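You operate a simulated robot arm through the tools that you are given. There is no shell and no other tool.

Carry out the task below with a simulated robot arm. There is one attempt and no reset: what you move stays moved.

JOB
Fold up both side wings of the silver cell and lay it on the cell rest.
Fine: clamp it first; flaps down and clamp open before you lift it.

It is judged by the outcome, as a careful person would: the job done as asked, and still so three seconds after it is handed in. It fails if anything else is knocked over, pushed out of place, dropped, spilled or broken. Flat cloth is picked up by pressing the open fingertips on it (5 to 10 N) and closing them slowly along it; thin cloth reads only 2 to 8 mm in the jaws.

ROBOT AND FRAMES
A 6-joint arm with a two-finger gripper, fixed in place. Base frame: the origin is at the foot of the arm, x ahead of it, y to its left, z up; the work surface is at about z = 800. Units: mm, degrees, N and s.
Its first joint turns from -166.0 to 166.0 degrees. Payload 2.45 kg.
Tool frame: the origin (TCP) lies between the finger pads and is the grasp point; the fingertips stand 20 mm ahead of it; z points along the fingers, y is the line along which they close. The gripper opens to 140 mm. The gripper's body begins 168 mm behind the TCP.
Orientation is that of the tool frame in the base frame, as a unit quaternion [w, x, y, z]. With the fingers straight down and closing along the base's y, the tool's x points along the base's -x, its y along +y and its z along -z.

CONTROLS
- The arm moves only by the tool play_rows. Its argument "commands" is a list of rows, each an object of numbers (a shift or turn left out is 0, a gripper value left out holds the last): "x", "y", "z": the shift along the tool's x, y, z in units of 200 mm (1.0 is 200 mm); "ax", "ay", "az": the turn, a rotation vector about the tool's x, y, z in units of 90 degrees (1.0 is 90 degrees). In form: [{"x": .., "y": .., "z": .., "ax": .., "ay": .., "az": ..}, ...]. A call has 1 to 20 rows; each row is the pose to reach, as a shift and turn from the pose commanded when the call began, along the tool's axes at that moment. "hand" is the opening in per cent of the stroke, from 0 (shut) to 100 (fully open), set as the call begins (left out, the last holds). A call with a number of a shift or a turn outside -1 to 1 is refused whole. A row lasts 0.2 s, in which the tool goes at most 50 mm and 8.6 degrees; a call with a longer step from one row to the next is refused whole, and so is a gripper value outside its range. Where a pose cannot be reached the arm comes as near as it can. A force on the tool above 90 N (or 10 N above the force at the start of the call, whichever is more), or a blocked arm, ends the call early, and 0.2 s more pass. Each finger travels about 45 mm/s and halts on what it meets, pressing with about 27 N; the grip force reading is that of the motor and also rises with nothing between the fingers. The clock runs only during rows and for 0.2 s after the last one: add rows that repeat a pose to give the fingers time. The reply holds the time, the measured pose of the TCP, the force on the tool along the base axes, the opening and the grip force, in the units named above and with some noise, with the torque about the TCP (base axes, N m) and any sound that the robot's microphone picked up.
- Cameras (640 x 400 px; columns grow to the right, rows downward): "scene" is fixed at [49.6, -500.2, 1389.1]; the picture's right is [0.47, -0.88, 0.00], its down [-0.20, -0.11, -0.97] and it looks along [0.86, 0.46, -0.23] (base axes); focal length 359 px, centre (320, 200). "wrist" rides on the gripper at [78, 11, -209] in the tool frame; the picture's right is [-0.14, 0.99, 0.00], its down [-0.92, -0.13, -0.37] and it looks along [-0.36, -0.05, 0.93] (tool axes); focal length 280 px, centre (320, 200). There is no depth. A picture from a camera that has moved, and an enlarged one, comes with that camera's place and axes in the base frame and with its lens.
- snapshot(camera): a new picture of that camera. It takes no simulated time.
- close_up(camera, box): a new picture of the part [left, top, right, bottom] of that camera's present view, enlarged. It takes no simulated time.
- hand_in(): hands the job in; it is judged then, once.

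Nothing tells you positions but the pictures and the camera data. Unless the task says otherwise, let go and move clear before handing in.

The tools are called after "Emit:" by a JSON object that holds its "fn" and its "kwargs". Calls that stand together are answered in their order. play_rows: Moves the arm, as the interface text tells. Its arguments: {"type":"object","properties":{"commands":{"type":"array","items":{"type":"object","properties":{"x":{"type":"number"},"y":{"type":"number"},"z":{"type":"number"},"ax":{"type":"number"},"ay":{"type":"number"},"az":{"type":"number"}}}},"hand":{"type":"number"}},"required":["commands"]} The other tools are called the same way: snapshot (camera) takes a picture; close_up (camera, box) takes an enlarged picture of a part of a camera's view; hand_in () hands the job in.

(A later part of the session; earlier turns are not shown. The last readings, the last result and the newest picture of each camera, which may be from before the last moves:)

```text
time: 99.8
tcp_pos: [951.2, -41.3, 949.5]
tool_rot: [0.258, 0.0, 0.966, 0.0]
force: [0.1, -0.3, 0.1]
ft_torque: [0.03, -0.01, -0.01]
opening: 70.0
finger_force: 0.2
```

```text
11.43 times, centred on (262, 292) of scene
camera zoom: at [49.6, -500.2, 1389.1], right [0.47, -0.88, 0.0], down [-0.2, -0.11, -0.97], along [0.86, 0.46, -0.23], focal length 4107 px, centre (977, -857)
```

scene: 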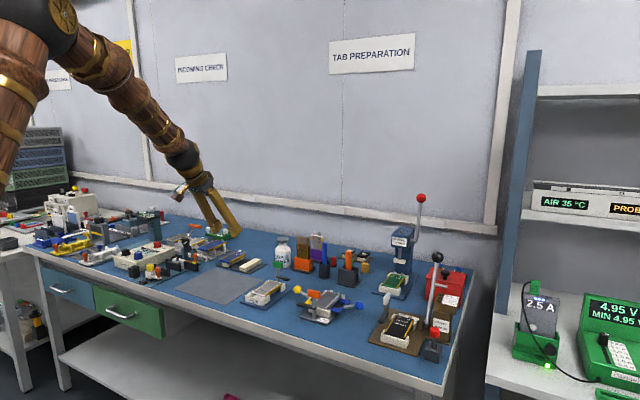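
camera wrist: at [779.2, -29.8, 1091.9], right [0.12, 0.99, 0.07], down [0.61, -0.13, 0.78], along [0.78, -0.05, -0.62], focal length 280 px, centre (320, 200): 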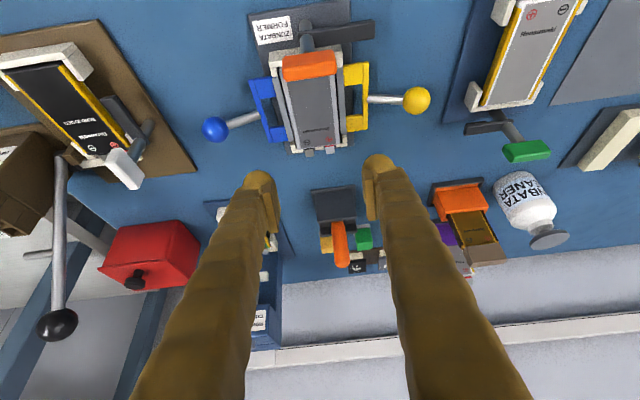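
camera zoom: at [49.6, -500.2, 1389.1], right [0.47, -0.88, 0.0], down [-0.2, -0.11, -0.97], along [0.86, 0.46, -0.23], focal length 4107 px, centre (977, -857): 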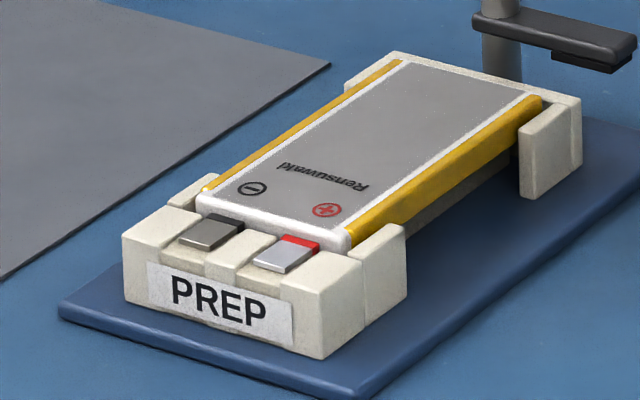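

This clears it up: flap tops, bed and the cell's underside are all near z 828 and the cell top near z 836, so my fingers were too low and closed on the bed instead of the cell edge. I'll re-fold the wings the same way and then grip just above the bed. First, back to the orange handle.

Emit:
{"fn": "play_rows", "kwargs": {"commands": [{"x": 0.0, "y": 0.004, "z": -0.2, "ay": 0.05}, {"x": 0.05, "y": 0.01, "z": -0.3, "ay": 0.12}, {"x": 0.1, "y": 0.015, "z": -0.34, "ay": 0.19}, {"x": 0.15, "y": 0.02, "z": -0.37, "ay": 0.26}, {"x": 0.1855, "y": 0.0215, "z": -0.396, "ay": 0.333}, {"x": 0.1855, "y": 0.0215, "z": -0.396, "ay": 0.333}], "hand": 45}}

Emit:
{"fn": "play_rows", "kwargs": {"commands": [{"az": -0.0909}, {"az": -0.1818}, {"az": -0.2727}, {"az": -0.3636}, {"az": -0.4545}, {"az": -0.5454}, {"az": -0.6363}, {"az": -0.7272}, {"az": -0.8181}, {"az": -0.909}, {"az": -1.0}, {"az": -1.0}], "hand": 45}}

Emit:
{"fn": "close_up", "kwargs": {"camera": "wrist", "box": [200, 60, 400, 220]}}

```text
time: 101.2
tcp_pos: [878.6, -35.4, 998.0]
tool_rot: [-0.001, 0.0, 1.0, 0.0]
force: [-0.3, 1.3, 0.5]
ft_torque: [0.0, -0.02, 0.01]
opening: 63.0
finger_force: 0.0
```

```text
time: 103.8
tcp_pos: [880.3, -36.1, 1000.6]
tool_rot: [0.001, 0.708, -0.706, 0.0]
force: [0.0, 0.6, 0.3]
ft_torque: [0.02, -0.01, -0.01]
opening: 63.1
finger_force: 0.0
```

```text
2.50 times, centred on (300, 140) of wrist
camera zoom: at [869.4, -113.3, 1209.2], right [-0.99, 0.14, 0.0], down [0.13, 0.92, 0.37], along [0.05, 0.37, -0.93], focal length 701 px, centre (370, 350)
```

zoom: 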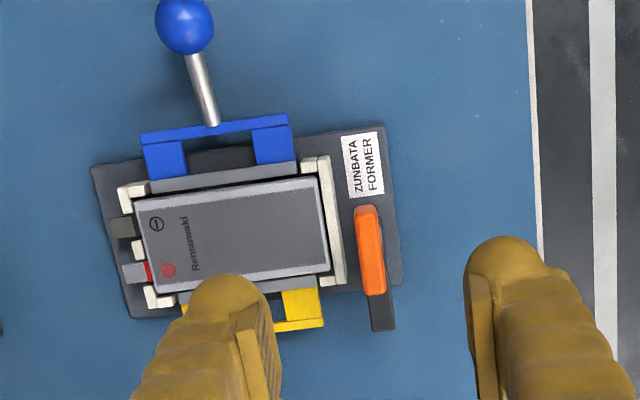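

The gripper is above the orange handle again with the cell still seated. Descend, grip and turn the clamp onto the cell.

Emit:
{"fn": "play_rows", "kwargs": {"commands": [{"x": 0.004, "y": 0.004, "z": 0.2}, {"x": 0.004, "y": 0.004, "z": 0.4}, {"x": 0.004, "y": 0.004, "z": 0.565}, {"x": 0.004, "y": 0.004, "z": 0.565}], "hand": 45}}

Emit:
{"fn": "play_rows", "kwargs": {"commands": [{"z": 0}, {"z": 0}, {"z": 0}, {"z": 0}, {"z": 0}], "hand": 0}}

Emit:
{"fn": "play_rows", "kwargs": {"commands": [{"az": 0.07}, {"az": 0.14}, {"az": 0.21}, {"az": 0.28}, {"az": 0.35}, {"az": 0.42}, {"az": 0.5}, {"az": 0.5}], "hand": 0}}

```text
time: 104.8
tcp_pos: [879.0, -36.6, 885.0]
tool_rot: [0.0, -0.707, 0.707, 0.0]
force: [-0.6, 0.2, -0.3]
ft_torque: [0.02, -0.04, 0.02]
opening: 62.9
finger_force: 0.1
```

```text
time: 106.0
tcp_pos: [880.3, -36.1, 885.3]
tool_rot: [0.001, -0.707, 0.707, 0.0]
force: [33.3, -0.7, -12.5]
ft_torque: [0.0, -0.32, -0.01]
opening: 10.1
finger_force: 37.2
```

```text
time: 107.8
tcp_pos: [880.0, -37.1, 885.9]
tool_rot: [0.0, -0.382, 0.924, -0.001]
force: [37.9, -6.8, -23.1]
ft_torque: [-0.04, -0.38, -0.05]
opening: 10.1
finger_force: 37.2
```

Halfway, with moderate side force. I'll ease x by a millimetre and complete the turn to the stop.

Emit:
{"fn": "play_rows", "kwargs": {"commands": [{"x": -0.0035, "y": -0.0035, "az": 0.07}, {"x": -0.0035, "y": -0.0035, "az": 0.14}, {"x": -0.0035, "y": -0.0035, "az": 0.21}, {"x": -0.0035, "y": -0.0035, "az": 0.28}, {"x": -0.0035, "y": -0.0035, "az": 0.35}, {"x": -0.0035, "y": -0.0035, "az": 0.42}, {"x": -0.0035, "y": -0.0035, "az": 0.49}, {"x": -0.0035, "y": -0.0035, "az": 0.55}, {"x": -0.0035, "y": -0.0035, "az": 0.55}], "hand": 0}}

Emit:
{"fn": "play_rows", "kwargs": {"commands": [{"az": -0.05}, {"az": -0.05}, {"az": -0.05}, {"az": -0.05}], "hand": 45}}

Emit:
{"fn": "play_rows", "kwargs": {"commands": [{"z": -0.15}, {"z": -0.35}, {"z": -0.5}, {"z": -0.5}], "hand": 45}}

Emit:
{"fn": "close_up", "kwargs": {"camera": "scene", "box": [290, 265, 370, 325]}}

```text
time: 109.8
tcp_pos: [880.1, -36.6, 886.5]
tool_rot: [-0.001, 0.04, 0.999, 0.0]
force: [-35.7, 4.3, -4.9]
ft_torque: [0.04, 0.52, 0.92]
opening: 11.2
finger_force: 38.3
```

```text
time: 110.8
tcp_pos: [880.5, -37.0, 886.9]
tool_rot: [0.0, 0.0, 1.0, 0.0]
force: [0.0, 0.1, 0.1]
ft_torque: [0.0, -0.02, 0.03]
opening: 63.0
finger_force: 0.1
```

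```text
time: 111.8
tcp_pos: [880.4, -35.7, 989.0]
tool_rot: [0.0, 0.0, 1.0, 0.0]
force: [-0.3, 0.1, -0.2]
ft_torque: [0.0, 0.03, 0.01]
opening: 63.0
finger_force: 0.1
```

```text
6.67 times, centred on (330, 295) of scene
camera zoom: at [49.6, -500.2, 1389.1], right [0.47, -0.88, 0.0], down [-0.2, -0.11, -0.97], along [0.86, 0.46, -0.23], focal length 2396 px, centre (253, -433)
```

zoom: 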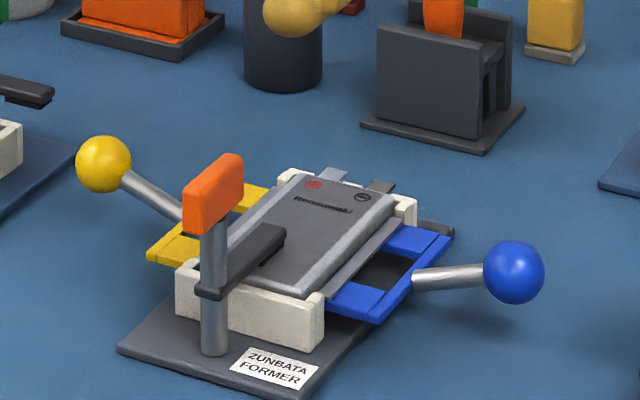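

Clamped again. On to the yellow ball: turn, hover, then descend and grip.

Emit:
{"fn": "play_rows", "kwargs": {"commands": [{"x": -0.031, "y": 0.042, "z": 0.0, "az": -0.083}, {"x": -0.062, "y": 0.084, "z": 0.0, "az": -0.167}, {"x": -0.093, "y": 0.127, "z": 0.0, "az": -0.25}, {"x": -0.124, "y": 0.169, "z": 0.02, "az": -0.333}, {"x": -0.155, "y": 0.211, "z": 0.04, "az": -0.417}, {"x": -0.187, "y": 0.253, "z": 0.06, "az": -0.5}, {"x": -0.218, "y": 0.295, "z": 0.08, "az": -0.583}, {"x": -0.249, "y": 0.337, "z": 0.1, "az": -0.667}, {"x": -0.28, "y": 0.38, "z": 0.12, "az": -0.75}, {"x": -0.311, "y": 0.422, "z": 0.14, "az": -0.833}, {"x": -0.342, "y": 0.464, "z": 0.16, "az": -0.917}, {"x": -0.373, "y": 0.506, "z": 0.17, "az": -1.0}, {"x": -0.373, "y": 0.506, "z": 0.17, "az": -1.0}], "hand": 45}}

Emit:
{"fn": "play_rows", "kwargs": {"commands": [{"z": 0.2}, {"z": 0.4}, {"z": 0.53}, {"z": 0.572}, {"z": 0.572}], "hand": 45}}

Emit:
{"fn": "close_up", "kwargs": {"camera": "wrist", "box": [240, 100, 400, 220]}}

```text
time: 114.6
tcp_pos: [955.3, 65.3, 952.4]
tool_rot: [0.0, 0.708, -0.706, 0.0]
force: [-0.4, 0.1, -0.4]
ft_torque: [-0.01, -0.01, 0.01]
opening: 62.9
finger_force: 0.1
```

```text
time: 115.8
tcp_pos: [955.5, 63.4, 839.0]
tool_rot: [0.0, 0.707, -0.707, 0.0]
force: [0.2, -0.1, 0.9]
ft_torque: [0.0, 0.0, -0.03]
opening: 63.1
finger_force: 0.0
```

```text
3.33 times, centred on (320, 160) of wrist
camera zoom: at [944.2, -13.7, 1048.3], right [-0.99, 0.14, 0.0], down [0.13, 0.92, 0.37], along [0.05, 0.36, -0.93], focal length 935 px, centre (320, 333)
```

zoom: 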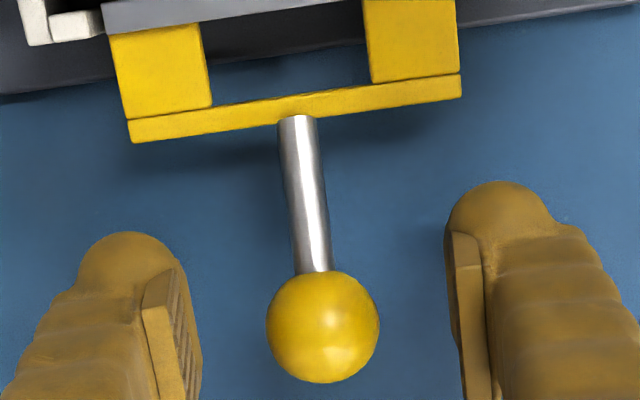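

Ball is centred. Close on it, then lift along the arc.

Emit:
{"fn": "play_rows", "kwargs": {"commands": [{"x": -0.007, "z": -0.004}, {"x": -0.007, "z": -0.004}, {"x": -0.007, "z": -0.004}, {"x": -0.007, "z": -0.004}, {"x": -0.007, "z": -0.004}], "hand": 0}}

Emit:
{"fn": "play_rows", "kwargs": {"commands": [{"x": 0.014, "z": -0.047}, {"x": 0.037, "z": -0.0985}, {"x": 0.0625, "z": -0.1405}, {"x": 0.0975, "z": -0.184}, {"x": 0.1335, "z": -0.218}, {"x": 0.1785, "z": -0.251}, {"x": 0.222, "z": -0.2745}, {"x": 0.274, "z": -0.2945}, {"x": 0.274, "z": -0.2945}], "hand": 0}}

```text
time: 117.0
tcp_pos: [954.9, 65.3, 840.7]
tool_rot: [0.0, 0.707, -0.707, 0.0]
force: [-2.6, 1.6, 0.1]
ft_torque: [0.04, 0.01, 0.02]
opening: 24.4
finger_force: 45.2
```

```text
time: 119.0
tcp_pos: [955.2, 12.4, 896.8]
tool_rot: [0.0, 0.707, -0.707, 0.0]
force: [-3.2, 13.0, -2.7]
ft_torque: [1.04, 0.0, 0.01]
opening: 23.6
finger_force: 45.0
```

At about 60°. Continue to upright and press to the stop.

Emit:
{"fn": "play_rows", "kwargs": {"commands": [{"x": 0.0465, "z": -0.019}, {"x": 0.1035, "z": -0.025}, {"x": 0.1535, "z": -0.024}, {"x": 0.21, "z": -0.017}, {"x": 0.25, "z": -0.014}, {"x": 0.275, "z": -0.012}, {"x": 0.275, "z": -0.012}, {"x": 0.275, "z": -0.012}], "hand": 0}}

Emit:
{"fn": "close_up", "kwargs": {"camera": "wrist", "box": [200, 80, 440, 250]}}

```text
time: 120.8
tcp_pos: [954.5, -41.7, 899.7]
tool_rot: [-0.001, -0.707, 0.707, 0.001]
force: [-20.0, 13.3, -2.5]
ft_torque: [0.9, -0.08, 0.27]
opening: 23.1
finger_force: 45.0
```

```text
2.35 times, centred on (320, 165) of wrist
camera zoom: at [944.3, -120.1, 1109.3], right [-0.99, 0.14, 0.0], down [0.13, 0.92, 0.37], along [0.05, 0.36, -0.93], focal length 660 px, centre (320, 282)
```

zoom: 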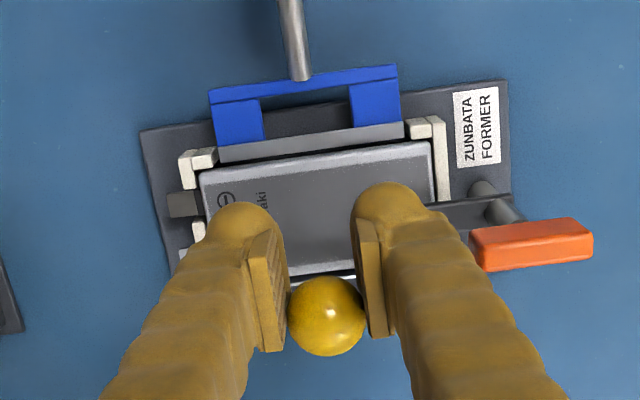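

A bit more to reach the stop.

Emit:
{"fn": "play_rows", "kwargs": {"commands": [{"x": 0.015, "y": 0.003, "z": 0.002}, {"x": 0.03, "y": 0.003, "z": 0.004}, {"x": 0.045, "y": 0.003, "z": 0.006}, {"x": 0.045, "y": 0.003, "z": 0.006}], "hand": 0}}

Emit:
{"fn": "close_up", "kwargs": {"camera": "wrist", "box": [200, 80, 440, 250]}}

Emit:
{"fn": "close_up", "kwargs": {"camera": "scene", "box": [300, 265, 350, 310]}}

```text
time: 121.8
tcp_pos: [954.1, -51.5, 899.2]
tool_rot: [0.0, 0.708, -0.706, 0.0]
force: [-0.9, -0.2, 0.1]
ft_torque: [0.01, 0.02, 0.0]
opening: 0.0
finger_force: 29.5
```

```text
2.35 times, centred on (320, 165) of wrist
camera zoom: at [943.1, -130.2, 1108.8], right [-0.99, 0.14, 0.0], down [0.13, 0.92, 0.37], along [0.05, 0.36, -0.93], focal length 660 px, centre (320, 282)
```

zoom: 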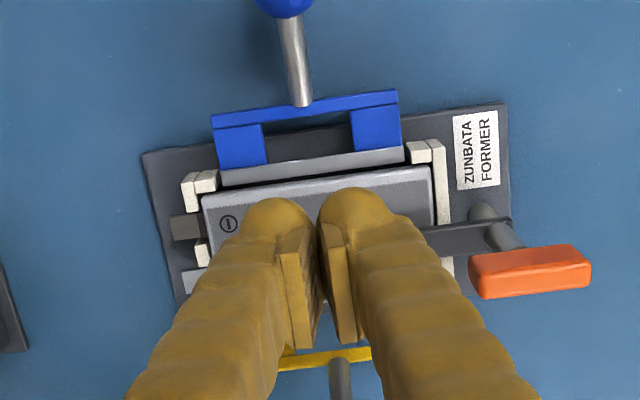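

```text
8.89 times, centred on (325, 288) of scene
camera zoom: at [49.6, -500.2, 1389.1], right [0.47, -0.88, 0.0], down [-0.2, -0.11, -0.97], along [0.86, 0.46, -0.23], focal length 3194 px, centre (276, -578)
```

zoom: 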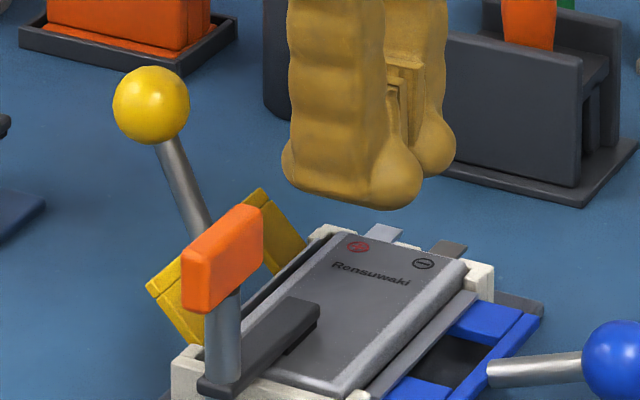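

The ball slipped out and the flap swung partly back. I'll instead push the lever from outside with the closed fingers: up, over to +y of the ball, down, then push inward to the stop.

Emit:
{"fn": "play_rows", "kwargs": {"commands": [{"z": -0.18}, {"z": -0.325}, {"x": -0.2, "z": -0.325}, {"x": -0.4, "z": -0.325}, {"x": -0.6, "z": -0.325}, {"x": -0.67, "z": -0.325}, {"x": -0.67, "z": -0.15}, {"x": -0.67, "z": 0.03}, {"x": -0.67, "z": 0.03}], "hand": 0}}

Emit:
{"fn": "close_up", "kwargs": {"camera": "scene", "box": [280, 250, 360, 315]}}

Emit:
{"fn": "snapshot", "kwargs": {"camera": "wrist"}}

```text
time: 123.8
tcp_pos: [953.1, 81.5, 893.3]
tool_rot: [0.001, -0.707, 0.708, 0.0]
force: [0.3, 0.2, -0.8]
ft_torque: [0.01, -0.02, 0.02]
opening: 0.0
finger_force: 29.3
```

```text
6.15 times, centred on (320, 282) of scene
camera zoom: at [49.6, -500.2, 1389.1], right [0.47, -0.88, 0.0], down [-0.2, -0.11, -0.97], along [0.86, 0.46, -0.23], focal length 2211 px, centre (320, -308)
```

zoom: 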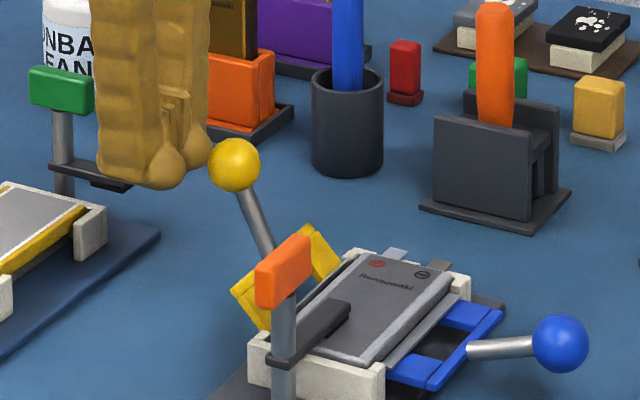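

```text
taken
camera wrist: at [942.7, 4.1, 1103.0], right [-0.99, 0.14, 0.0], down [0.13, 0.92, 0.37], along [0.05, 0.36, -0.93], focal length 280 px, centre (320, 200)
```

wrist: 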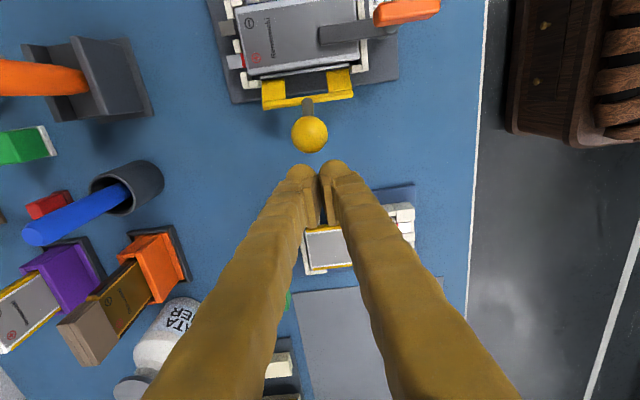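

The yellow ball is at about (955, 33, 891) now. Pushing it inward along -y with the closed fingers.

Emit:
{"fn": "play_rows", "kwargs": {"commands": [{"x": 0.05, "y": -0.008}, {"x": 0.1, "y": -0.008}, {"x": 0.15, "y": -0.008}, {"x": 0.2, "y": -0.008}, {"x": 0.25, "y": -0.008}, {"x": 0.3, "y": -0.008}, {"x": 0.34, "y": -0.008}, {"x": 0.37, "y": -0.008}, {"x": 0.37, "y": -0.008}], "hand": 0}}

Emit:
{"fn": "close_up", "kwargs": {"camera": "scene", "box": [290, 255, 360, 315]}}

Emit:
{"fn": "close_up", "kwargs": {"camera": "wrist", "box": [200, 50, 440, 220]}}

```text
time: 125.8
tcp_pos: [955.3, 8.0, 892.4]
tool_rot: [0.0, -0.707, 0.707, 0.001]
force: [0.7, 0.2, 0.4]
ft_torque: [0.0, -0.04, -0.01]
opening: 0.0
finger_force: 28.8
```

```text
6.67 times, centred on (325, 285) of scene
camera zoom: at [49.6, -500.2, 1389.1], right [0.47, -0.88, 0.0], down [-0.2, -0.11, -0.97], along [0.86, 0.46, -0.23], focal length 2396 px, centre (287, -367)
```

zoom: 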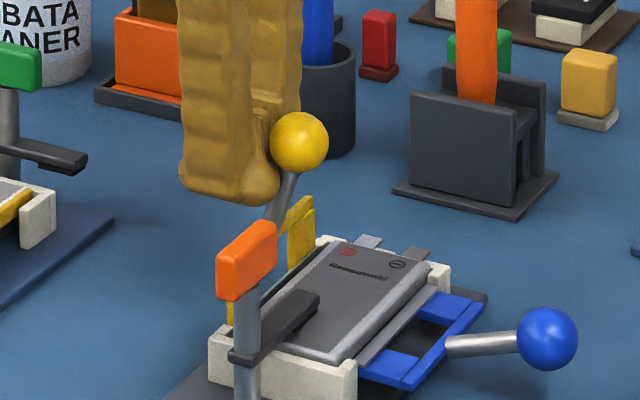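

```text
2.35 times, centred on (320, 135) of wrist
camera zoom: at [944.9, -69.7, 1102.5], right [-0.99, 0.14, 0.0], down [0.13, 0.92, 0.37], along [0.05, 0.36, -0.93], focal length 660 px, centre (320, 353)
```

zoom: 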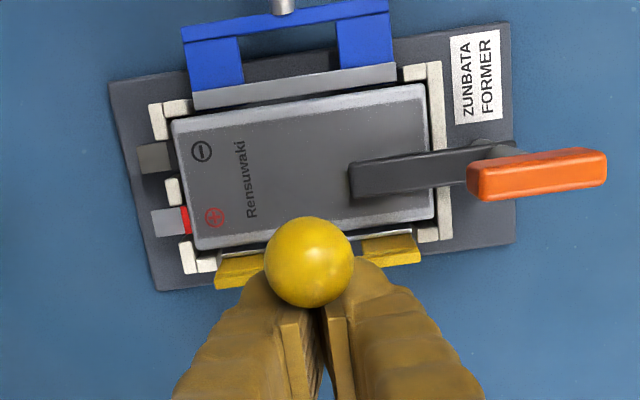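

Working well. Continue pushing to the stop.

Emit:
{"fn": "play_rows", "kwargs": {"commands": [{"x": 0.03}, {"x": 0.05}, {"x": 0.07}, {"x": 0.08}, {"x": 0.08}], "hand": 0}}

Emit:
{"fn": "close_up", "kwargs": {"camera": "scene", "box": [290, 255, 360, 315]}}

```text
time: 126.7
tcp_pos: [954.8, 2.0, 893.0]
tool_rot: [-0.002, 0.708, -0.706, -0.003]
force: [-3.9, 23.7, 9.1]
ft_torque: [0.42, -0.04, -0.12]
opening: 6.1
finger_force: 29.9
stopped in row 4: the force on the tool passed its limit at 97 N (the readings are from after the stop); the commanded pose is now the measured one
```

```text
6.67 times, centred on (325, 285) of scene
camera zoom: at [49.6, -500.2, 1389.1], right [0.47, -0.88, 0.0], down [-0.2, -0.11, -0.97], along [0.86, 0.46, -0.23], focal length 2396 px, centre (287, -367)
```

zoom: 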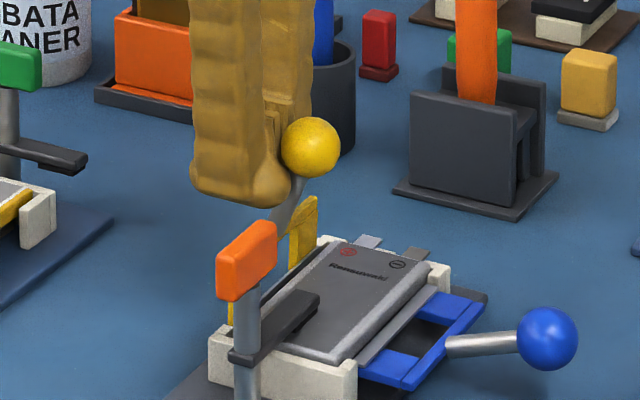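

The yellow flap was pushed firmly to its stop. Now I'll go over to the inner side of the ball and push it outward again.

Emit:
{"fn": "play_rows", "kwargs": {"commands": [{"x": -0.05}, {"x": -0.05, "z": -0.2}, {"x": -0.05, "z": -0.38}, {"x": 0.15, "z": -0.38}, {"x": 0.35, "z": -0.38}, {"x": 0.46, "z": -0.38}, {"x": 0.46, "z": -0.18}, {"x": 0.46, "z": 0.0}, {"x": 0.46, "z": 0.0}], "hand": 0}}

Emit:
{"fn": "close_up", "kwargs": {"camera": "scene", "box": [290, 255, 360, 315]}}

```text
time: 128.7
tcp_pos: [955.9, -93.6, 890.5]
tool_rot: [-0.001, 0.708, -0.706, -0.003]
force: [0.1, -0.4, -0.2]
ft_torque: [0.01, 0.0, 0.0]
opening: 0.0
finger_force: 29.8
```

```text
6.67 times, centred on (325, 285) of scene
camera zoom: at [49.6, -500.2, 1389.1], right [0.47, -0.88, 0.0], down [-0.2, -0.11, -0.97], along [0.86, 0.46, -0.23], focal length 2396 px, centre (287, -367)
```

zoom: 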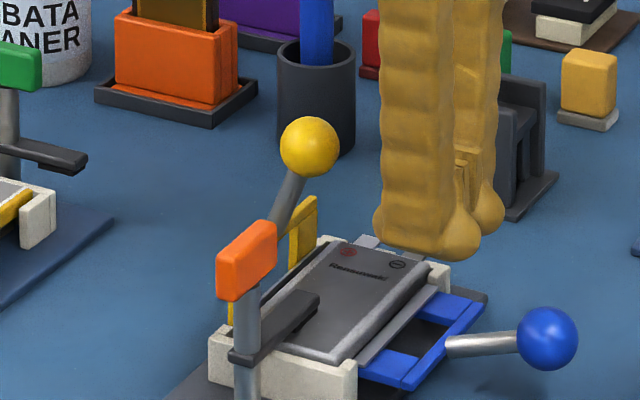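

The flap stays up on its own. Pushing the ball outward now.

Emit:
{"fn": "play_rows", "kwargs": {"commands": [{"x": -0.08}, {"x": -0.15}, {"x": -0.2}, {"x": -0.25}, {"x": -0.3}, {"x": -0.35}, {"x": -0.4}, {"x": -0.45}, {"x": -0.48}, {"x": -0.48}], "hand": 0}}

Emit:
{"fn": "close_up", "kwargs": {"camera": "scene", "box": [280, 255, 360, 315]}}

Emit:
{"fn": "close_up", "kwargs": {"camera": "wrist", "box": [200, 80, 440, 280]}}

```text
time: 130.9
tcp_pos: [956.3, 4.6, 893.7]
tool_rot: [-0.002, 0.708, -0.706, -0.002]
force: [1.1, -0.4, -0.2]
ft_torque: [0.01, 0.04, 0.0]
opening: 0.1
finger_force: 29.7
```

```text
6.67 times, centred on (320, 285) of scene
camera zoom: at [49.6, -500.2, 1389.1], right [0.47, -0.88, 0.0], down [-0.2, -0.11, -0.97], along [0.86, 0.46, -0.23], focal length 2396 px, centre (320, -367)
```

zoom: 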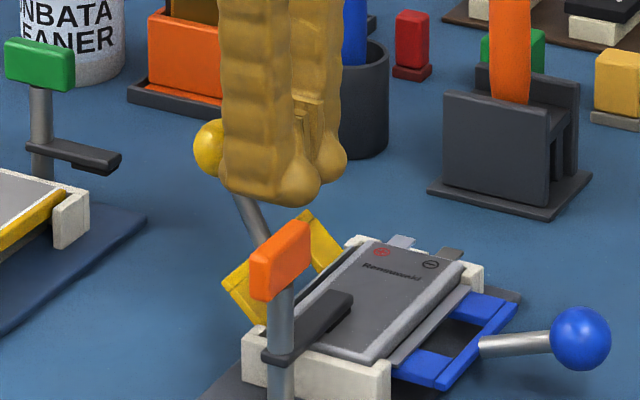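

```text
2.00 times, centred on (320, 180) of wrist
camera zoom: at [944.6, -74.7, 1102.7], right [-0.99, 0.14, 0.0], down [0.13, 0.92, 0.37], along [0.05, 0.37, -0.93], focal length 561 px, centre (320, 240)
```

zoom: 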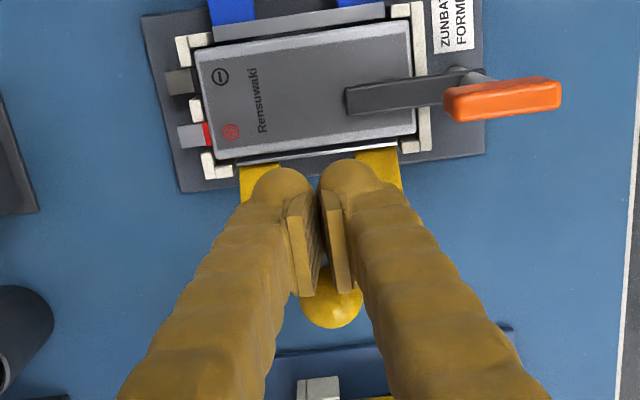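

The yellow wing is upright and the flap is halfway down. I'll roll the ball outward and down from above along its arc until the flap meets its lower stop.

Emit:
{"fn": "play_rows", "kwargs": {"commands": [{"x": 0.0, "z": -0.075}, {"x": -0.0285, "z": -0.0765}, {"x": -0.065, "z": -0.063}, {"x": -0.105, "z": -0.0465}, {"x": -0.152, "z": -0.0115}, {"x": -0.2, "z": 0.0185}, {"x": -0.2535, "z": 0.0735}, {"x": -0.277, "z": 0.1035}, {"x": -0.285, "z": 0.12}, {"x": -0.2875, "z": 0.13}, {"x": -0.2875, "z": 0.13}], "hand": 0}}

Emit:
{"fn": "close_up", "kwargs": {"camera": "scene", "box": [280, 255, 360, 315]}}

```text
time: 133.3
tcp_pos: [955.2, 62.0, 867.9]
tool_rot: [-0.001, 0.708, -0.706, -0.003]
force: [-0.9, -1.4, 4.3]
ft_torque: [0.02, 0.05, 0.01]
opening: 6.1
finger_force: 29.6
```

```text
6.67 times, centred on (320, 285) of scene
camera zoom: at [49.6, -500.2, 1389.1], right [0.47, -0.88, 0.0], down [-0.2, -0.11, -0.97], along [0.86, 0.46, -0.23], focal length 2396 px, centre (320, -367)
```

zoom: 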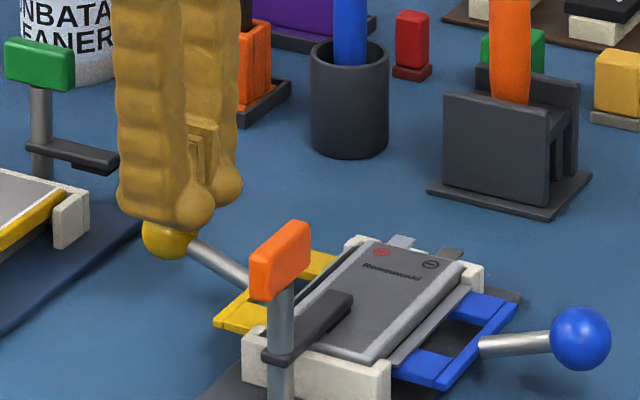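

The yellow flap is down at its stop with its wing folded. Now the blue side: travel over, grip the ball, and lift to about 60°.

Emit:
{"fn": "play_rows", "kwargs": {"commands": [{"z": -0.15}, {"z": -0.35}, {"z": -0.475}, {"x": 0.22, "z": -0.475}, {"x": 0.44, "z": -0.475}, {"x": 0.66, "z": -0.475}, {"x": 0.86, "z": -0.475}, {"x": 1.0, "z": -0.475}, {"x": 1.0, "z": -0.475}], "hand": 45}}

Emit:
{"fn": "play_rows", "kwargs": {"commands": [{"x": 0.05, "z": 0.0}, {"x": 0.05, "z": 0.2}, {"x": 0.05, "z": 0.4}, {"x": 0.05, "z": 0.55}, {"x": 0.05, "z": 0.61}, {"x": 0.05, "z": 0.61}], "hand": 45}}

Emit:
{"fn": "close_up", "kwargs": {"camera": "wrist", "box": [240, 100, 400, 220]}}

Emit:
{"fn": "close_up", "kwargs": {"camera": "scene", "box": [290, 255, 370, 320]}}

```text
time: 135.3
tcp_pos: [957.9, -139.8, 961.3]
tool_rot: [-0.001, 0.708, -0.706, -0.002]
force: [0.6, -0.4, -0.9]
ft_torque: [-0.03, 0.02, 0.01]
opening: 62.9
finger_force: 0.0
```

```text
time: 136.7
tcp_pos: [955.1, -147.5, 838.1]
tool_rot: [-0.001, 0.708, -0.706, -0.003]
force: [0.5, 0.0, 0.2]
ft_torque: [-0.04, -0.03, -0.03]
opening: 62.9
finger_force: 0.0
```

```text
3.33 times, centred on (320, 160) of wrist
camera zoom: at [945.1, -227.5, 1048.6], right [-0.99, 0.14, 0.0], down [0.13, 0.92, 0.37], along [0.05, 0.37, -0.93], focal length 935 px, centre (320, 333)
```

zoom: 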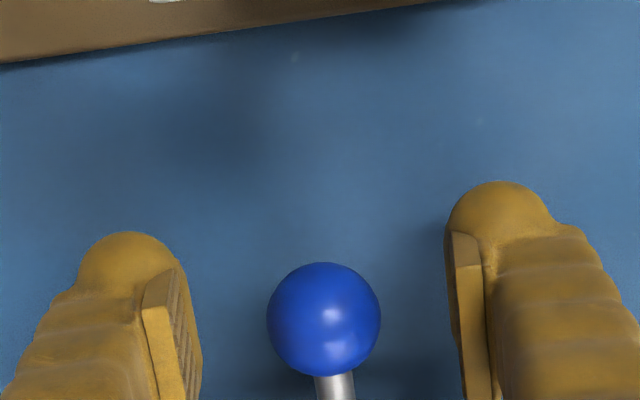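

```text
6.15 times, centred on (330, 288) of scene
camera zoom: at [49.6, -500.2, 1389.1], right [0.47, -0.88, 0.0], down [-0.2, -0.11, -0.97], along [0.86, 0.46, -0.23], focal length 2211 px, centre (258, -338)
```

zoom: 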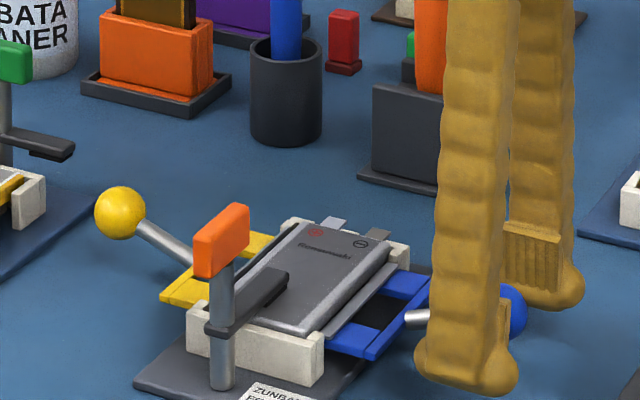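

Centred on the blue ball. Grip and lift along the arc to about 60°.

Emit:
{"fn": "play_rows", "kwargs": {"commands": [{"z": -0.013}, {"z": -0.013}, {"z": -0.013}, {"z": -0.013}, {"z": -0.013}], "hand": 0}}

Emit:
{"fn": "play_rows", "kwargs": {"commands": [{"x": -0.016, "z": -0.051}, {"x": -0.0385, "z": -0.1}, {"x": -0.067, "z": -0.1455}, {"x": -0.101, "z": -0.1865}, {"x": -0.1405, "z": -0.223}, {"x": -0.184, "z": -0.254}, {"x": -0.2315, "z": -0.279}, {"x": -0.282, "z": -0.298}, {"x": -0.282, "z": -0.298}], "hand": 0}}

Emit:
{"fn": "close_up", "kwargs": {"camera": "scene", "box": [300, 255, 380, 320]}}

```text
time: 137.9
tcp_pos: [955.1, -148.1, 843.3]
tool_rot: [-0.001, 0.708, -0.707, -0.002]
force: [-14.4, 0.6, 1.9]
ft_torque: [0.03, 0.12, -0.01]
opening: 25.5
finger_force: 45.2
```

```text
time: 139.9
tcp_pos: [954.5, -92.4, 900.6]
tool_rot: [-0.001, 0.708, -0.706, -0.002]
force: [-17.8, -8.0, -23.7]
ft_torque: [-1.15, 0.04, -0.07]
opening: 24.2
finger_force: 45.3
```

```text
6.15 times, centred on (340, 288) of scene
camera zoom: at [49.6, -500.2, 1389.1], right [0.47, -0.88, 0.0], down [-0.2, -0.11, -0.97], along [0.86, 0.46, -0.23], focal length 2211 px, centre (197, -338)
```

zoom: 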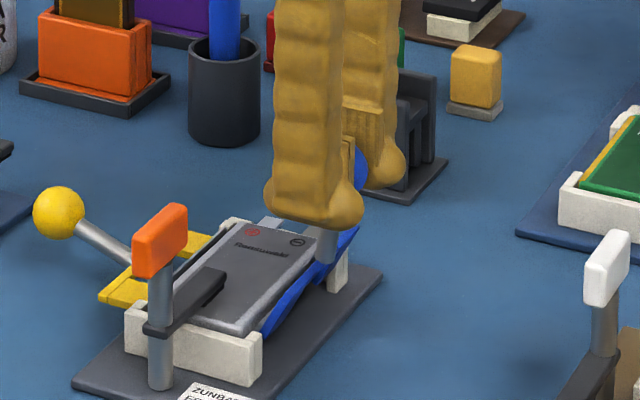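

Continue to about 75°, then release so I can push from outside with closed fingers.

Emit:
{"fn": "play_rows", "kwargs": {"commands": [{"x": -0.026, "y": 0.003, "z": -0.007}, {"x": -0.052, "y": 0.003, "z": -0.012}, {"x": -0.08, "y": 0.003, "z": -0.015}, {"x": -0.1055, "y": 0.003, "z": -0.017}, {"x": -0.1055, "y": 0.003, "z": -0.017}], "hand": 0}}

Emit:
{"fn": "play_rows", "kwargs": {"commands": [{"z": 0.0}, {"z": 0.0}, {"z": 0.0}], "hand": 40}}

Emit:
{"fn": "close_up", "kwargs": {"camera": "scene", "box": [300, 255, 380, 320]}}

Emit:
{"fn": "close_up", "kwargs": {"camera": "wrist", "box": [200, 80, 440, 280]}}

```text
time: 141.1
tcp_pos: [955.9, -71.3, 906.5]
tool_rot: [-0.002, 0.707, -0.707, -0.002]
force: [-12.9, -12.5, -12.9]
ft_torque: [-1.11, 0.04, -0.06]
opening: 24.3
finger_force: 44.7
```

```text
time: 141.9
tcp_pos: [954.8, -70.8, 906.4]
tool_rot: [-0.002, 0.707, -0.707, -0.002]
force: [-0.2, 0.8, 0.3]
ft_torque: [0.0, 0.03, 0.01]
opening: 56.0
finger_force: 0.1
```

```text
6.15 times, centred on (340, 288) of scene
camera zoom: at [49.6, -500.2, 1389.1], right [0.47, -0.88, 0.0], down [-0.2, -0.11, -0.97], along [0.86, 0.46, -0.23], focal length 2211 px, centre (197, -338)
```

zoom: 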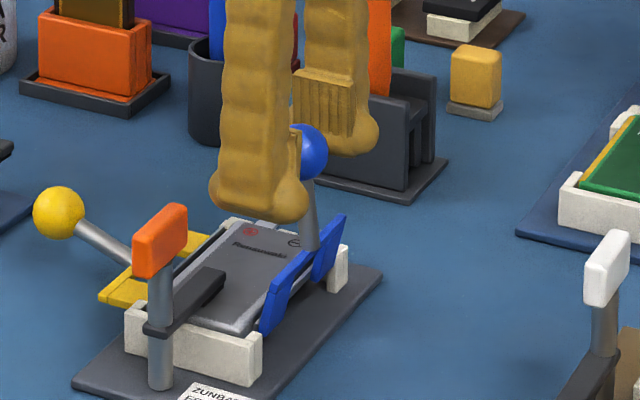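

```text
2.00 times, centred on (320, 180) of wrist
camera zoom: at [944.5, -149.7, 1115.5], right [-0.99, 0.14, 0.0], down [0.13, 0.92, 0.37], along [0.05, 0.37, -0.93], focal length 561 px, centre (320, 240)
```

zoom: 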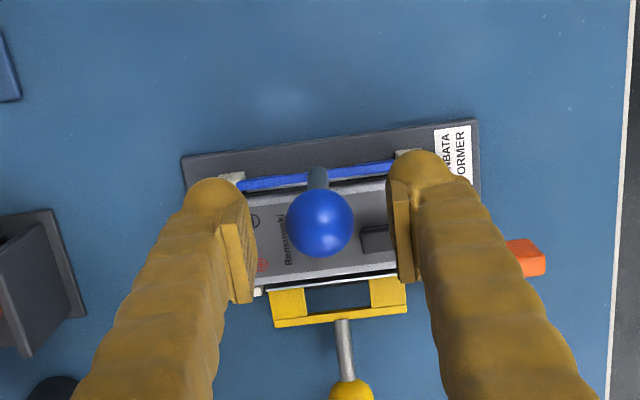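

The blue flap stays at about 75°. Up and over to the outer side, closing the fingers, then push inward to the stop.

Emit:
{"fn": "play_rows", "kwargs": {"commands": [{"z": -0.15}, {"z": -0.3}, {"x": 0.15, "z": -0.3}, {"x": 0.26, "z": -0.3}, {"x": 0.26, "z": -0.3}], "hand": 40}}

Emit:
{"fn": "play_rows", "kwargs": {"commands": [{"z": 0.0}, {"z": 0.0}, {"z": 0.0}, {"z": 0.1}, {"z": 0.25}, {"z": 0.36}, {"z": 0.36}], "hand": 0}}

Emit:
{"fn": "close_up", "kwargs": {"camera": "scene", "box": [300, 255, 380, 320]}}

```text
time: 143.1
tcp_pos: [955.0, -124.4, 965.4]
tool_rot: [-0.001, 0.708, -0.707, -0.003]
force: [-0.2, 0.4, 0.2]
ft_torque: [0.0, 0.01, 0.01]
opening: 56.1
finger_force: 0.0
```

```text
time: 144.7
tcp_pos: [955.7, -122.4, 893.7]
tool_rot: [-0.001, 0.707, -0.707, -0.002]
force: [-0.3, 0.4, -0.2]
ft_torque: [-0.02, -0.01, 0.02]
opening: 0.0
finger_force: 27.1
```

```text
6.15 times, centred on (340, 288) of scene
camera zoom: at [49.6, -500.2, 1389.1], right [0.47, -0.88, 0.0], down [-0.2, -0.11, -0.97], along [0.86, 0.46, -0.23], focal length 2211 px, centre (197, -338)
```

zoom: 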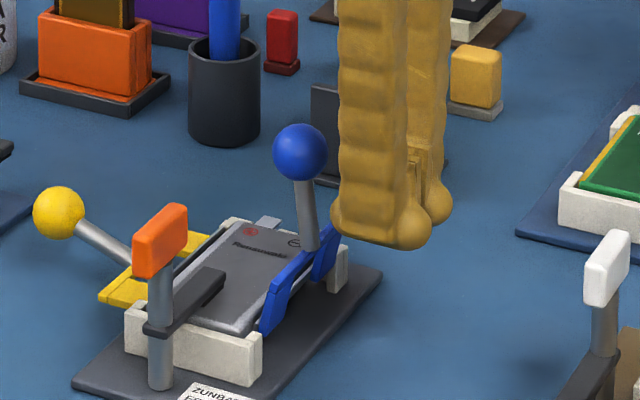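

Pushing the blue lever inward.

Emit:
{"fn": "play_rows", "kwargs": {"commands": [{"x": -0.05}, {"x": -0.09}, {"x": -0.13}, {"x": -0.16}, {"x": -0.18}, {"x": -0.19}, {"x": -0.2}, {"x": -0.21}, {"x": -0.21}], "hand": 0}}

Emit:
{"fn": "close_up", "kwargs": {"camera": "scene", "box": [300, 255, 380, 320]}}

```text
time: 146.7
tcp_pos: [955.0, -82.5, 893.4]
tool_rot: [-0.001, 0.708, -0.706, -0.002]
force: [1.2, -18.7, 2.4]
ft_torque: [-0.26, 0.02, -0.05]
opening: 6.1
finger_force: 29.1
```

```text
6.15 times, centred on (340, 288) of scene
camera zoom: at [49.6, -500.2, 1389.1], right [0.47, -0.88, 0.0], down [-0.2, -0.11, -0.97], along [0.86, 0.46, -0.23], focal length 2211 px, centre (197, -338)
```

zoom: 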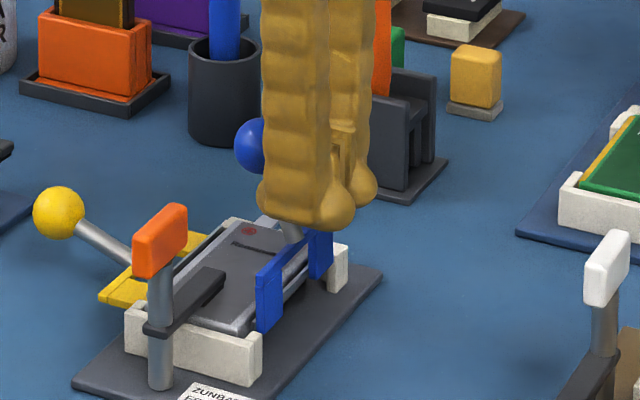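

Contact force building. A little more to be firmly at the stop.

Emit:
{"fn": "play_rows", "kwargs": {"commands": [{"x": -0.01}, {"x": -0.02}, {"x": -0.02}], "hand": 0}}

Emit:
{"fn": "close_up", "kwargs": {"camera": "scene", "box": [310, 265, 360, 310]}}

```text
time: 147.5
tcp_pos: [954.0, -80.2, 894.9]
tool_rot: [-0.001, 0.708, -0.707, -0.001]
force: [4.2, -75.4, 6.1]
ft_torque: [-1.24, 0.01, -0.15]
opening: 5.9
finger_force: 29.7
```

```text
8.89 times, centred on (335, 288) of scene
camera zoom: at [49.6, -500.2, 1389.1], right [0.47, -0.88, 0.0], down [-0.2, -0.11, -0.97], along [0.86, 0.46, -0.23], focal length 3194 px, centre (187, -578)
```

zoom: 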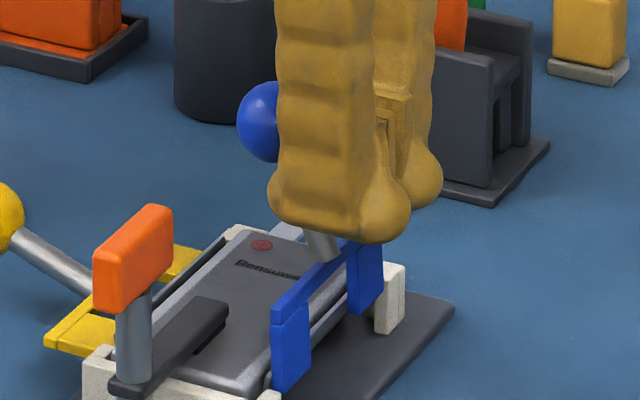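

Blue flap firmly at its stop (75 N). Now back off, cross to the inner side and push the lever outward.

Emit:
{"fn": "play_rows", "kwargs": {"commands": [{"x": 0.04}, {"x": 0.04, "z": -0.2}, {"x": 0.04, "z": -0.38}, {"x": -0.18, "z": -0.38}, {"x": -0.38, "z": -0.38}, {"x": -0.44, "z": -0.38}, {"x": -0.44, "z": -0.18}, {"x": -0.44, "z": 0.0}, {"x": -0.44, "z": 0.0}], "hand": 0}}

Emit:
{"fn": "play_rows", "kwargs": {"commands": [{"x": 0.08}, {"x": 0.15}, {"x": 0.2}, {"x": 0.25}, {"x": 0.3}, {"x": 0.35}, {"x": 0.4}, {"x": 0.44}, {"x": 0.46}, {"x": 0.46}], "hand": 0}}

Emit:
{"fn": "close_up", "kwargs": {"camera": "scene", "box": [300, 255, 380, 320]}}

Emit:
{"fn": "close_up", "kwargs": {"camera": "wrist", "box": [200, 80, 440, 280]}}

```text
time: 149.5
tcp_pos: [953.7, 10.4, 893.6]
tool_rot: [0.0, 0.707, -0.707, -0.003]
force: [0.2, 0.4, -0.5]
ft_torque: [-0.06, -0.01, 0.01]
opening: 0.1
finger_force: 29.2
```

```text
time: 151.7
tcp_pos: [955.8, -82.1, 894.3]
tool_rot: [-0.002, 0.708, -0.706, -0.002]
force: [0.3, 0.5, 0.3]
ft_torque: [0.01, -0.01, 0.01]
opening: 0.2
finger_force: 29.2
```

```text
6.15 times, centred on (340, 288) of scene
camera zoom: at [49.6, -500.2, 1389.1], right [0.47, -0.88, 0.0], down [-0.2, -0.11, -0.97], along [0.86, 0.46, -0.23], focal length 2211 px, centre (197, -338)
```

zoom: 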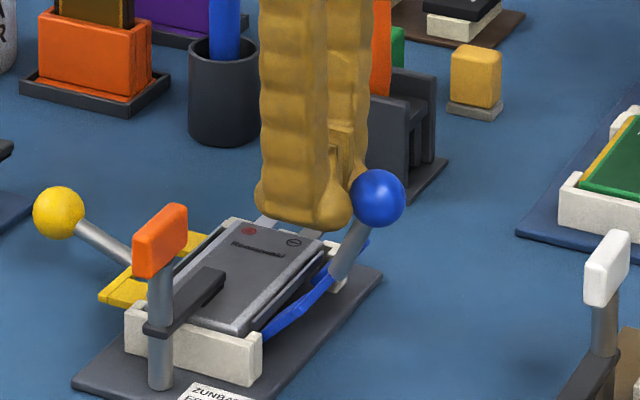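

```text
2.00 times, centred on (320, 180) of wrist
camera zoom: at [943.3, -160.6, 1102.8], right [-0.99, 0.14, 0.0], down [0.13, 0.92, 0.37], along [0.05, 0.37, -0.93], focal length 561 px, centre (320, 240)
```

zoom: 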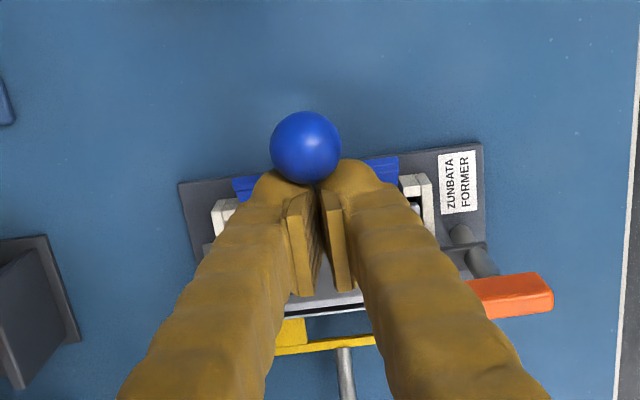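

Flap halfway down. Rolling the blue ball outward and down along its arc to the lower stop.

Emit:
{"fn": "play_rows", "kwargs": {"commands": [{"x": -0.02, "z": -0.03}, {"x": 0.0, "z": -0.075}, {"x": 0.054, "z": -0.0735}, {"x": 0.09, "z": -0.06}, {"x": 0.13, "z": -0.0435}, {"x": 0.1775, "z": -0.0085}, {"x": 0.2255, "z": 0.0215}, {"x": 0.279, "z": 0.0765}, {"x": 0.3025, "z": 0.1065}, {"x": 0.3105, "z": 0.123}, {"x": 0.3125, "z": 0.134}, {"x": 0.3125, "z": 0.141}, {"x": 0.3125, "z": 0.141}], "hand": 0}}

Emit:
{"fn": "close_up", "kwargs": {"camera": "scene", "box": [300, 255, 380, 320]}}

```text
time: 154.5
tcp_pos: [955.6, -144.2, 866.6]
tool_rot: [-0.002, 0.708, -0.707, -0.001]
force: [0.0, -4.8, 28.9]
ft_torque: [-0.15, 0.09, -0.02]
opening: 6.1
finger_force: 29.1
```

```text
6.15 times, centred on (340, 288) of scene
camera zoom: at [49.6, -500.2, 1389.1], right [0.47, -0.88, 0.0], down [-0.2, -0.11, -0.97], along [0.86, 0.46, -0.23], focal length 2211 px, centre (197, -338)
```

zoom: 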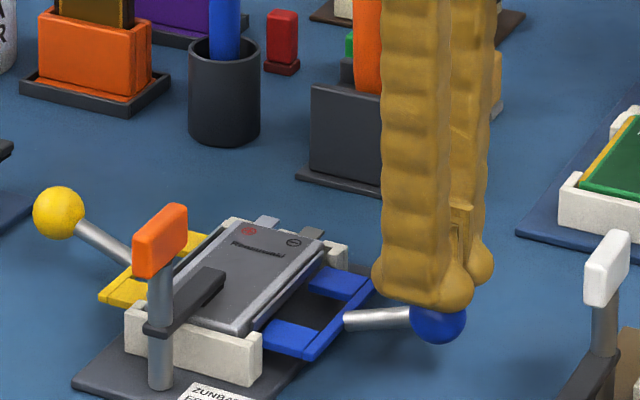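

Blue flap is down at its stop. Rising, then back to the orange handle to open the clamp.

Emit:
{"fn": "play_rows", "kwargs": {"commands": [{"z": -0.15}, {"z": -0.35}, {"z": -0.55}, {"z": -0.6}, {"z": -0.6}], "hand": 0}}

Emit:
{"fn": "close_up", "kwargs": {"camera": "scene", "box": [305, 275, 365, 315]}}

Emit:
{"fn": "play_rows", "kwargs": {"commands": [{"x": -0.045, "y": 0.032, "az": 0.083}, {"x": -0.089, "y": 0.063, "az": 0.167}, {"x": -0.134, "y": 0.095, "az": 0.25}, {"x": -0.178, "y": 0.127, "az": 0.333}, {"x": -0.223, "y": 0.158, "az": 0.417}, {"x": -0.268, "y": 0.19, "az": 0.5}, {"x": -0.312, "y": 0.222, "az": 0.583}, {"x": -0.357, "y": 0.253, "az": 0.667}, {"x": -0.401, "y": 0.285, "az": 0.75}, {"x": -0.446, "y": 0.317, "az": 0.833}, {"x": -0.49, "y": 0.348, "az": 0.917}, {"x": -0.535, "y": 0.38, "az": 1.0}, {"x": -0.535, "y": 0.38, "az": 1.0}], "hand": 45}}

Emit:
{"fn": "close_up", "kwargs": {"camera": "wrist", "box": [240, 110, 400, 250]}}

```text
time: 155.7
tcp_pos: [954.5, -144.7, 985.2]
tool_rot: [-0.002, 0.708, -0.706, -0.002]
force: [0.3, 0.9, -0.3]
ft_torque: [0.03, -0.02, -0.04]
opening: 0.0
finger_force: 29.8
```

```text
10.00 times, centred on (335, 295) of scene
camera zoom: at [49.6, -500.2, 1389.1], right [0.47, -0.88, 0.0], down [-0.2, -0.11, -0.97], along [0.86, 0.46, -0.23], focal length 3594 px, centre (170, -750)
```

zoom: 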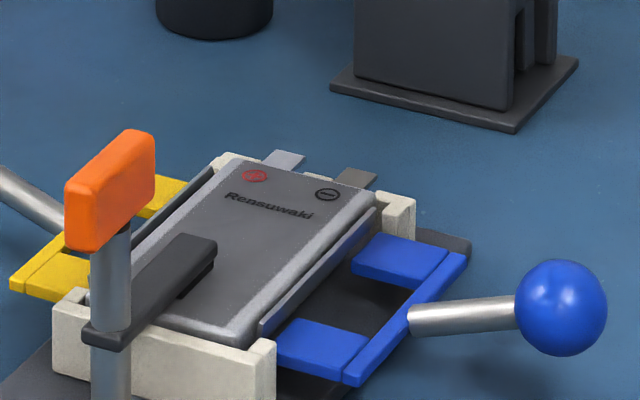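

```text
time: 158.5
tcp_pos: [878.1, -37.7, 985.4]
tool_rot: [-0.002, 0.001, 1.0, 0.003]
force: [0.1, 0.1, -0.8]
ft_torque: [0.01, 0.03, 0.03]
opening: 63.1
finger_force: 0.0
```

```text
2.86 times, centred on (320, 180) of wrist
camera zoom: at [800.8, -27.7, 1194.6], right [0.14, 0.99, 0.0], down [0.92, -0.13, 0.37], along [0.36, -0.05, -0.93], focal length 801 px, centre (320, 257)
```

zoom: 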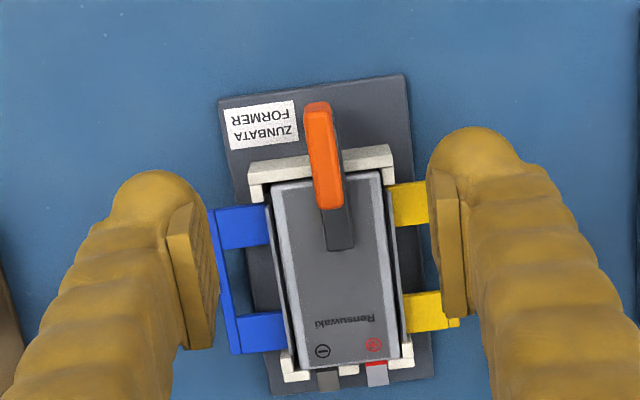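

Both wings stand upright. Now descend, grip the handle and open the clamp.

Emit:
{"fn": "play_rows", "kwargs": {"commands": [{"x": -0.007, "y": 0.006, "z": 0.2}, {"x": -0.007, "y": 0.006, "z": 0.4}, {"x": -0.007, "y": 0.006, "z": 0.49}, {"x": -0.007, "y": 0.006, "z": 0.49}], "hand": 45}}

Emit:
{"fn": "play_rows", "kwargs": {"commands": [{"z": 0}, {"z": 0}, {"z": 0}, {"z": 0}, {"z": 0}], "hand": 0}}

Emit:
{"fn": "play_rows", "kwargs": {"commands": [{"az": -0.07}, {"az": -0.14}, {"az": -0.21}, {"az": -0.28}, {"az": -0.35}, {"az": -0.42}, {"az": -0.5}, {"az": -0.5}], "hand": 0}}

```text
time: 159.5
tcp_pos: [879.0, -36.3, 886.3]
tool_rot: [-0.002, 0.0, 1.0, 0.002]
force: [-0.6, -1.1, 1.1]
ft_torque: [0.05, 0.03, 0.02]
opening: 62.8
finger_force: 0.1
```

```text
time: 160.7
tcp_pos: [879.6, -36.9, 887.8]
tool_rot: [-0.001, -0.001, 1.0, 0.003]
force: [-1.7, -10.1, -0.3]
ft_torque: [-0.1, -0.03, 0.01]
opening: 10.2
finger_force: 37.5
```

```text
time: 162.5
tcp_pos: [880.1, -36.4, 887.5]
tool_rot: [0.0, -0.384, 0.923, 0.002]
force: [-14.5, -29.5, -17.6]
ft_torque: [-0.32, 0.15, 0.0]
opening: 10.0
finger_force: 37.4
```

Continuing to the open stop.

Emit:
{"fn": "play_rows", "kwargs": {"commands": [{"x": 0.005, "y": -0.003, "az": -0.07}, {"x": 0.005, "y": -0.003, "az": -0.14}, {"x": 0.005, "y": -0.003, "az": -0.21}, {"x": 0.005, "y": -0.003, "az": -0.28}, {"x": 0.005, "y": -0.003, "az": -0.35}, {"x": 0.005, "y": -0.003, "az": -0.42}, {"x": 0.005, "y": -0.003, "az": -0.49}, {"x": 0.005, "y": -0.003, "az": -0.55}, {"x": 0.005, "y": -0.003, "az": -0.55}], "hand": 0}}

Emit:
{"fn": "play_rows", "kwargs": {"commands": [{"az": 0.05}, {"az": 0.05}, {"az": 0.05}, {"az": 0.05}], "hand": 45}}

Emit:
{"fn": "play_rows", "kwargs": {"commands": [{"z": -0.15}, {"z": -0.35}, {"z": -0.55}, {"z": -0.55}], "hand": 45}}

Emit:
{"fn": "close_up", "kwargs": {"camera": "scene", "box": [300, 270, 370, 320]}}

Emit:
{"fn": "close_up", "kwargs": {"camera": "wrist", "box": [200, 60, 360, 200]}}

```text
time: 164.5
tcp_pos: [880.1, -36.4, 886.5]
tool_rot: [-0.001, 0.736, -0.677, -0.003]
force: [-8.1, 18.1, -17.9]
ft_torque: [0.27, 0.09, -0.93]
opening: 11.3
finger_force: 38.4
```

```text
time: 165.5
tcp_pos: [879.9, -37.0, 888.1]
tool_rot: [-0.001, 0.708, -0.707, -0.002]
force: [0.5, 1.3, 0.4]
ft_torque: [-0.02, 0.0, 0.0]
opening: 63.3
finger_force: 0.2
```

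```text
time: 166.5
tcp_pos: [880.2, -37.2, 997.2]
tool_rot: [-0.001, 0.708, -0.706, -0.003]
force: [0.2, 0.4, 0.3]
ft_torque: [0.02, -0.01, -0.01]
opening: 63.2
finger_force: 0.0
```

```text
8.00 times, centred on (335, 295) of scene
camera zoom: at [49.6, -500.2, 1389.1], right [0.47, -0.88, 0.0], down [-0.2, -0.11, -0.97], along [0.86, 0.46, -0.23], focal length 2875 px, centre (200, -560)
```

zoom: 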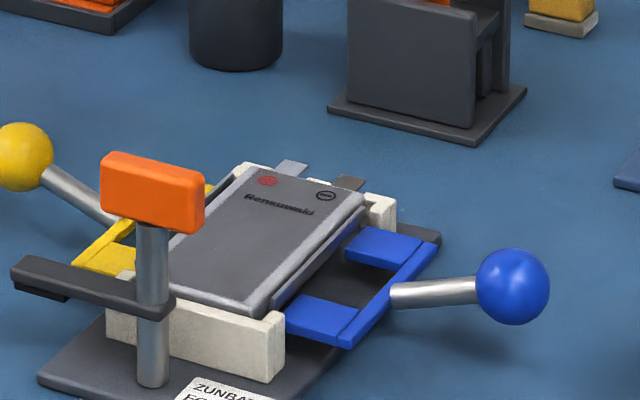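

```text
2.86 times, centred on (280, 130) of wrist
camera zoom: at [869.5, -116.2, 1206.6], right [-0.99, 0.14, 0.0], down [0.13, 0.92, 0.37], along [0.05, 0.37, -0.93], focal length 801 px, centre (434, 400)
```

zoom: 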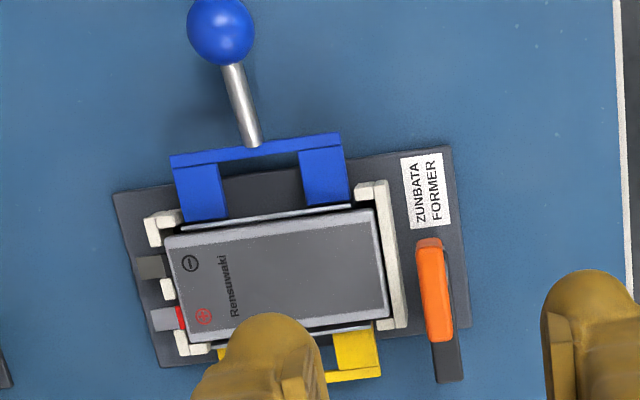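

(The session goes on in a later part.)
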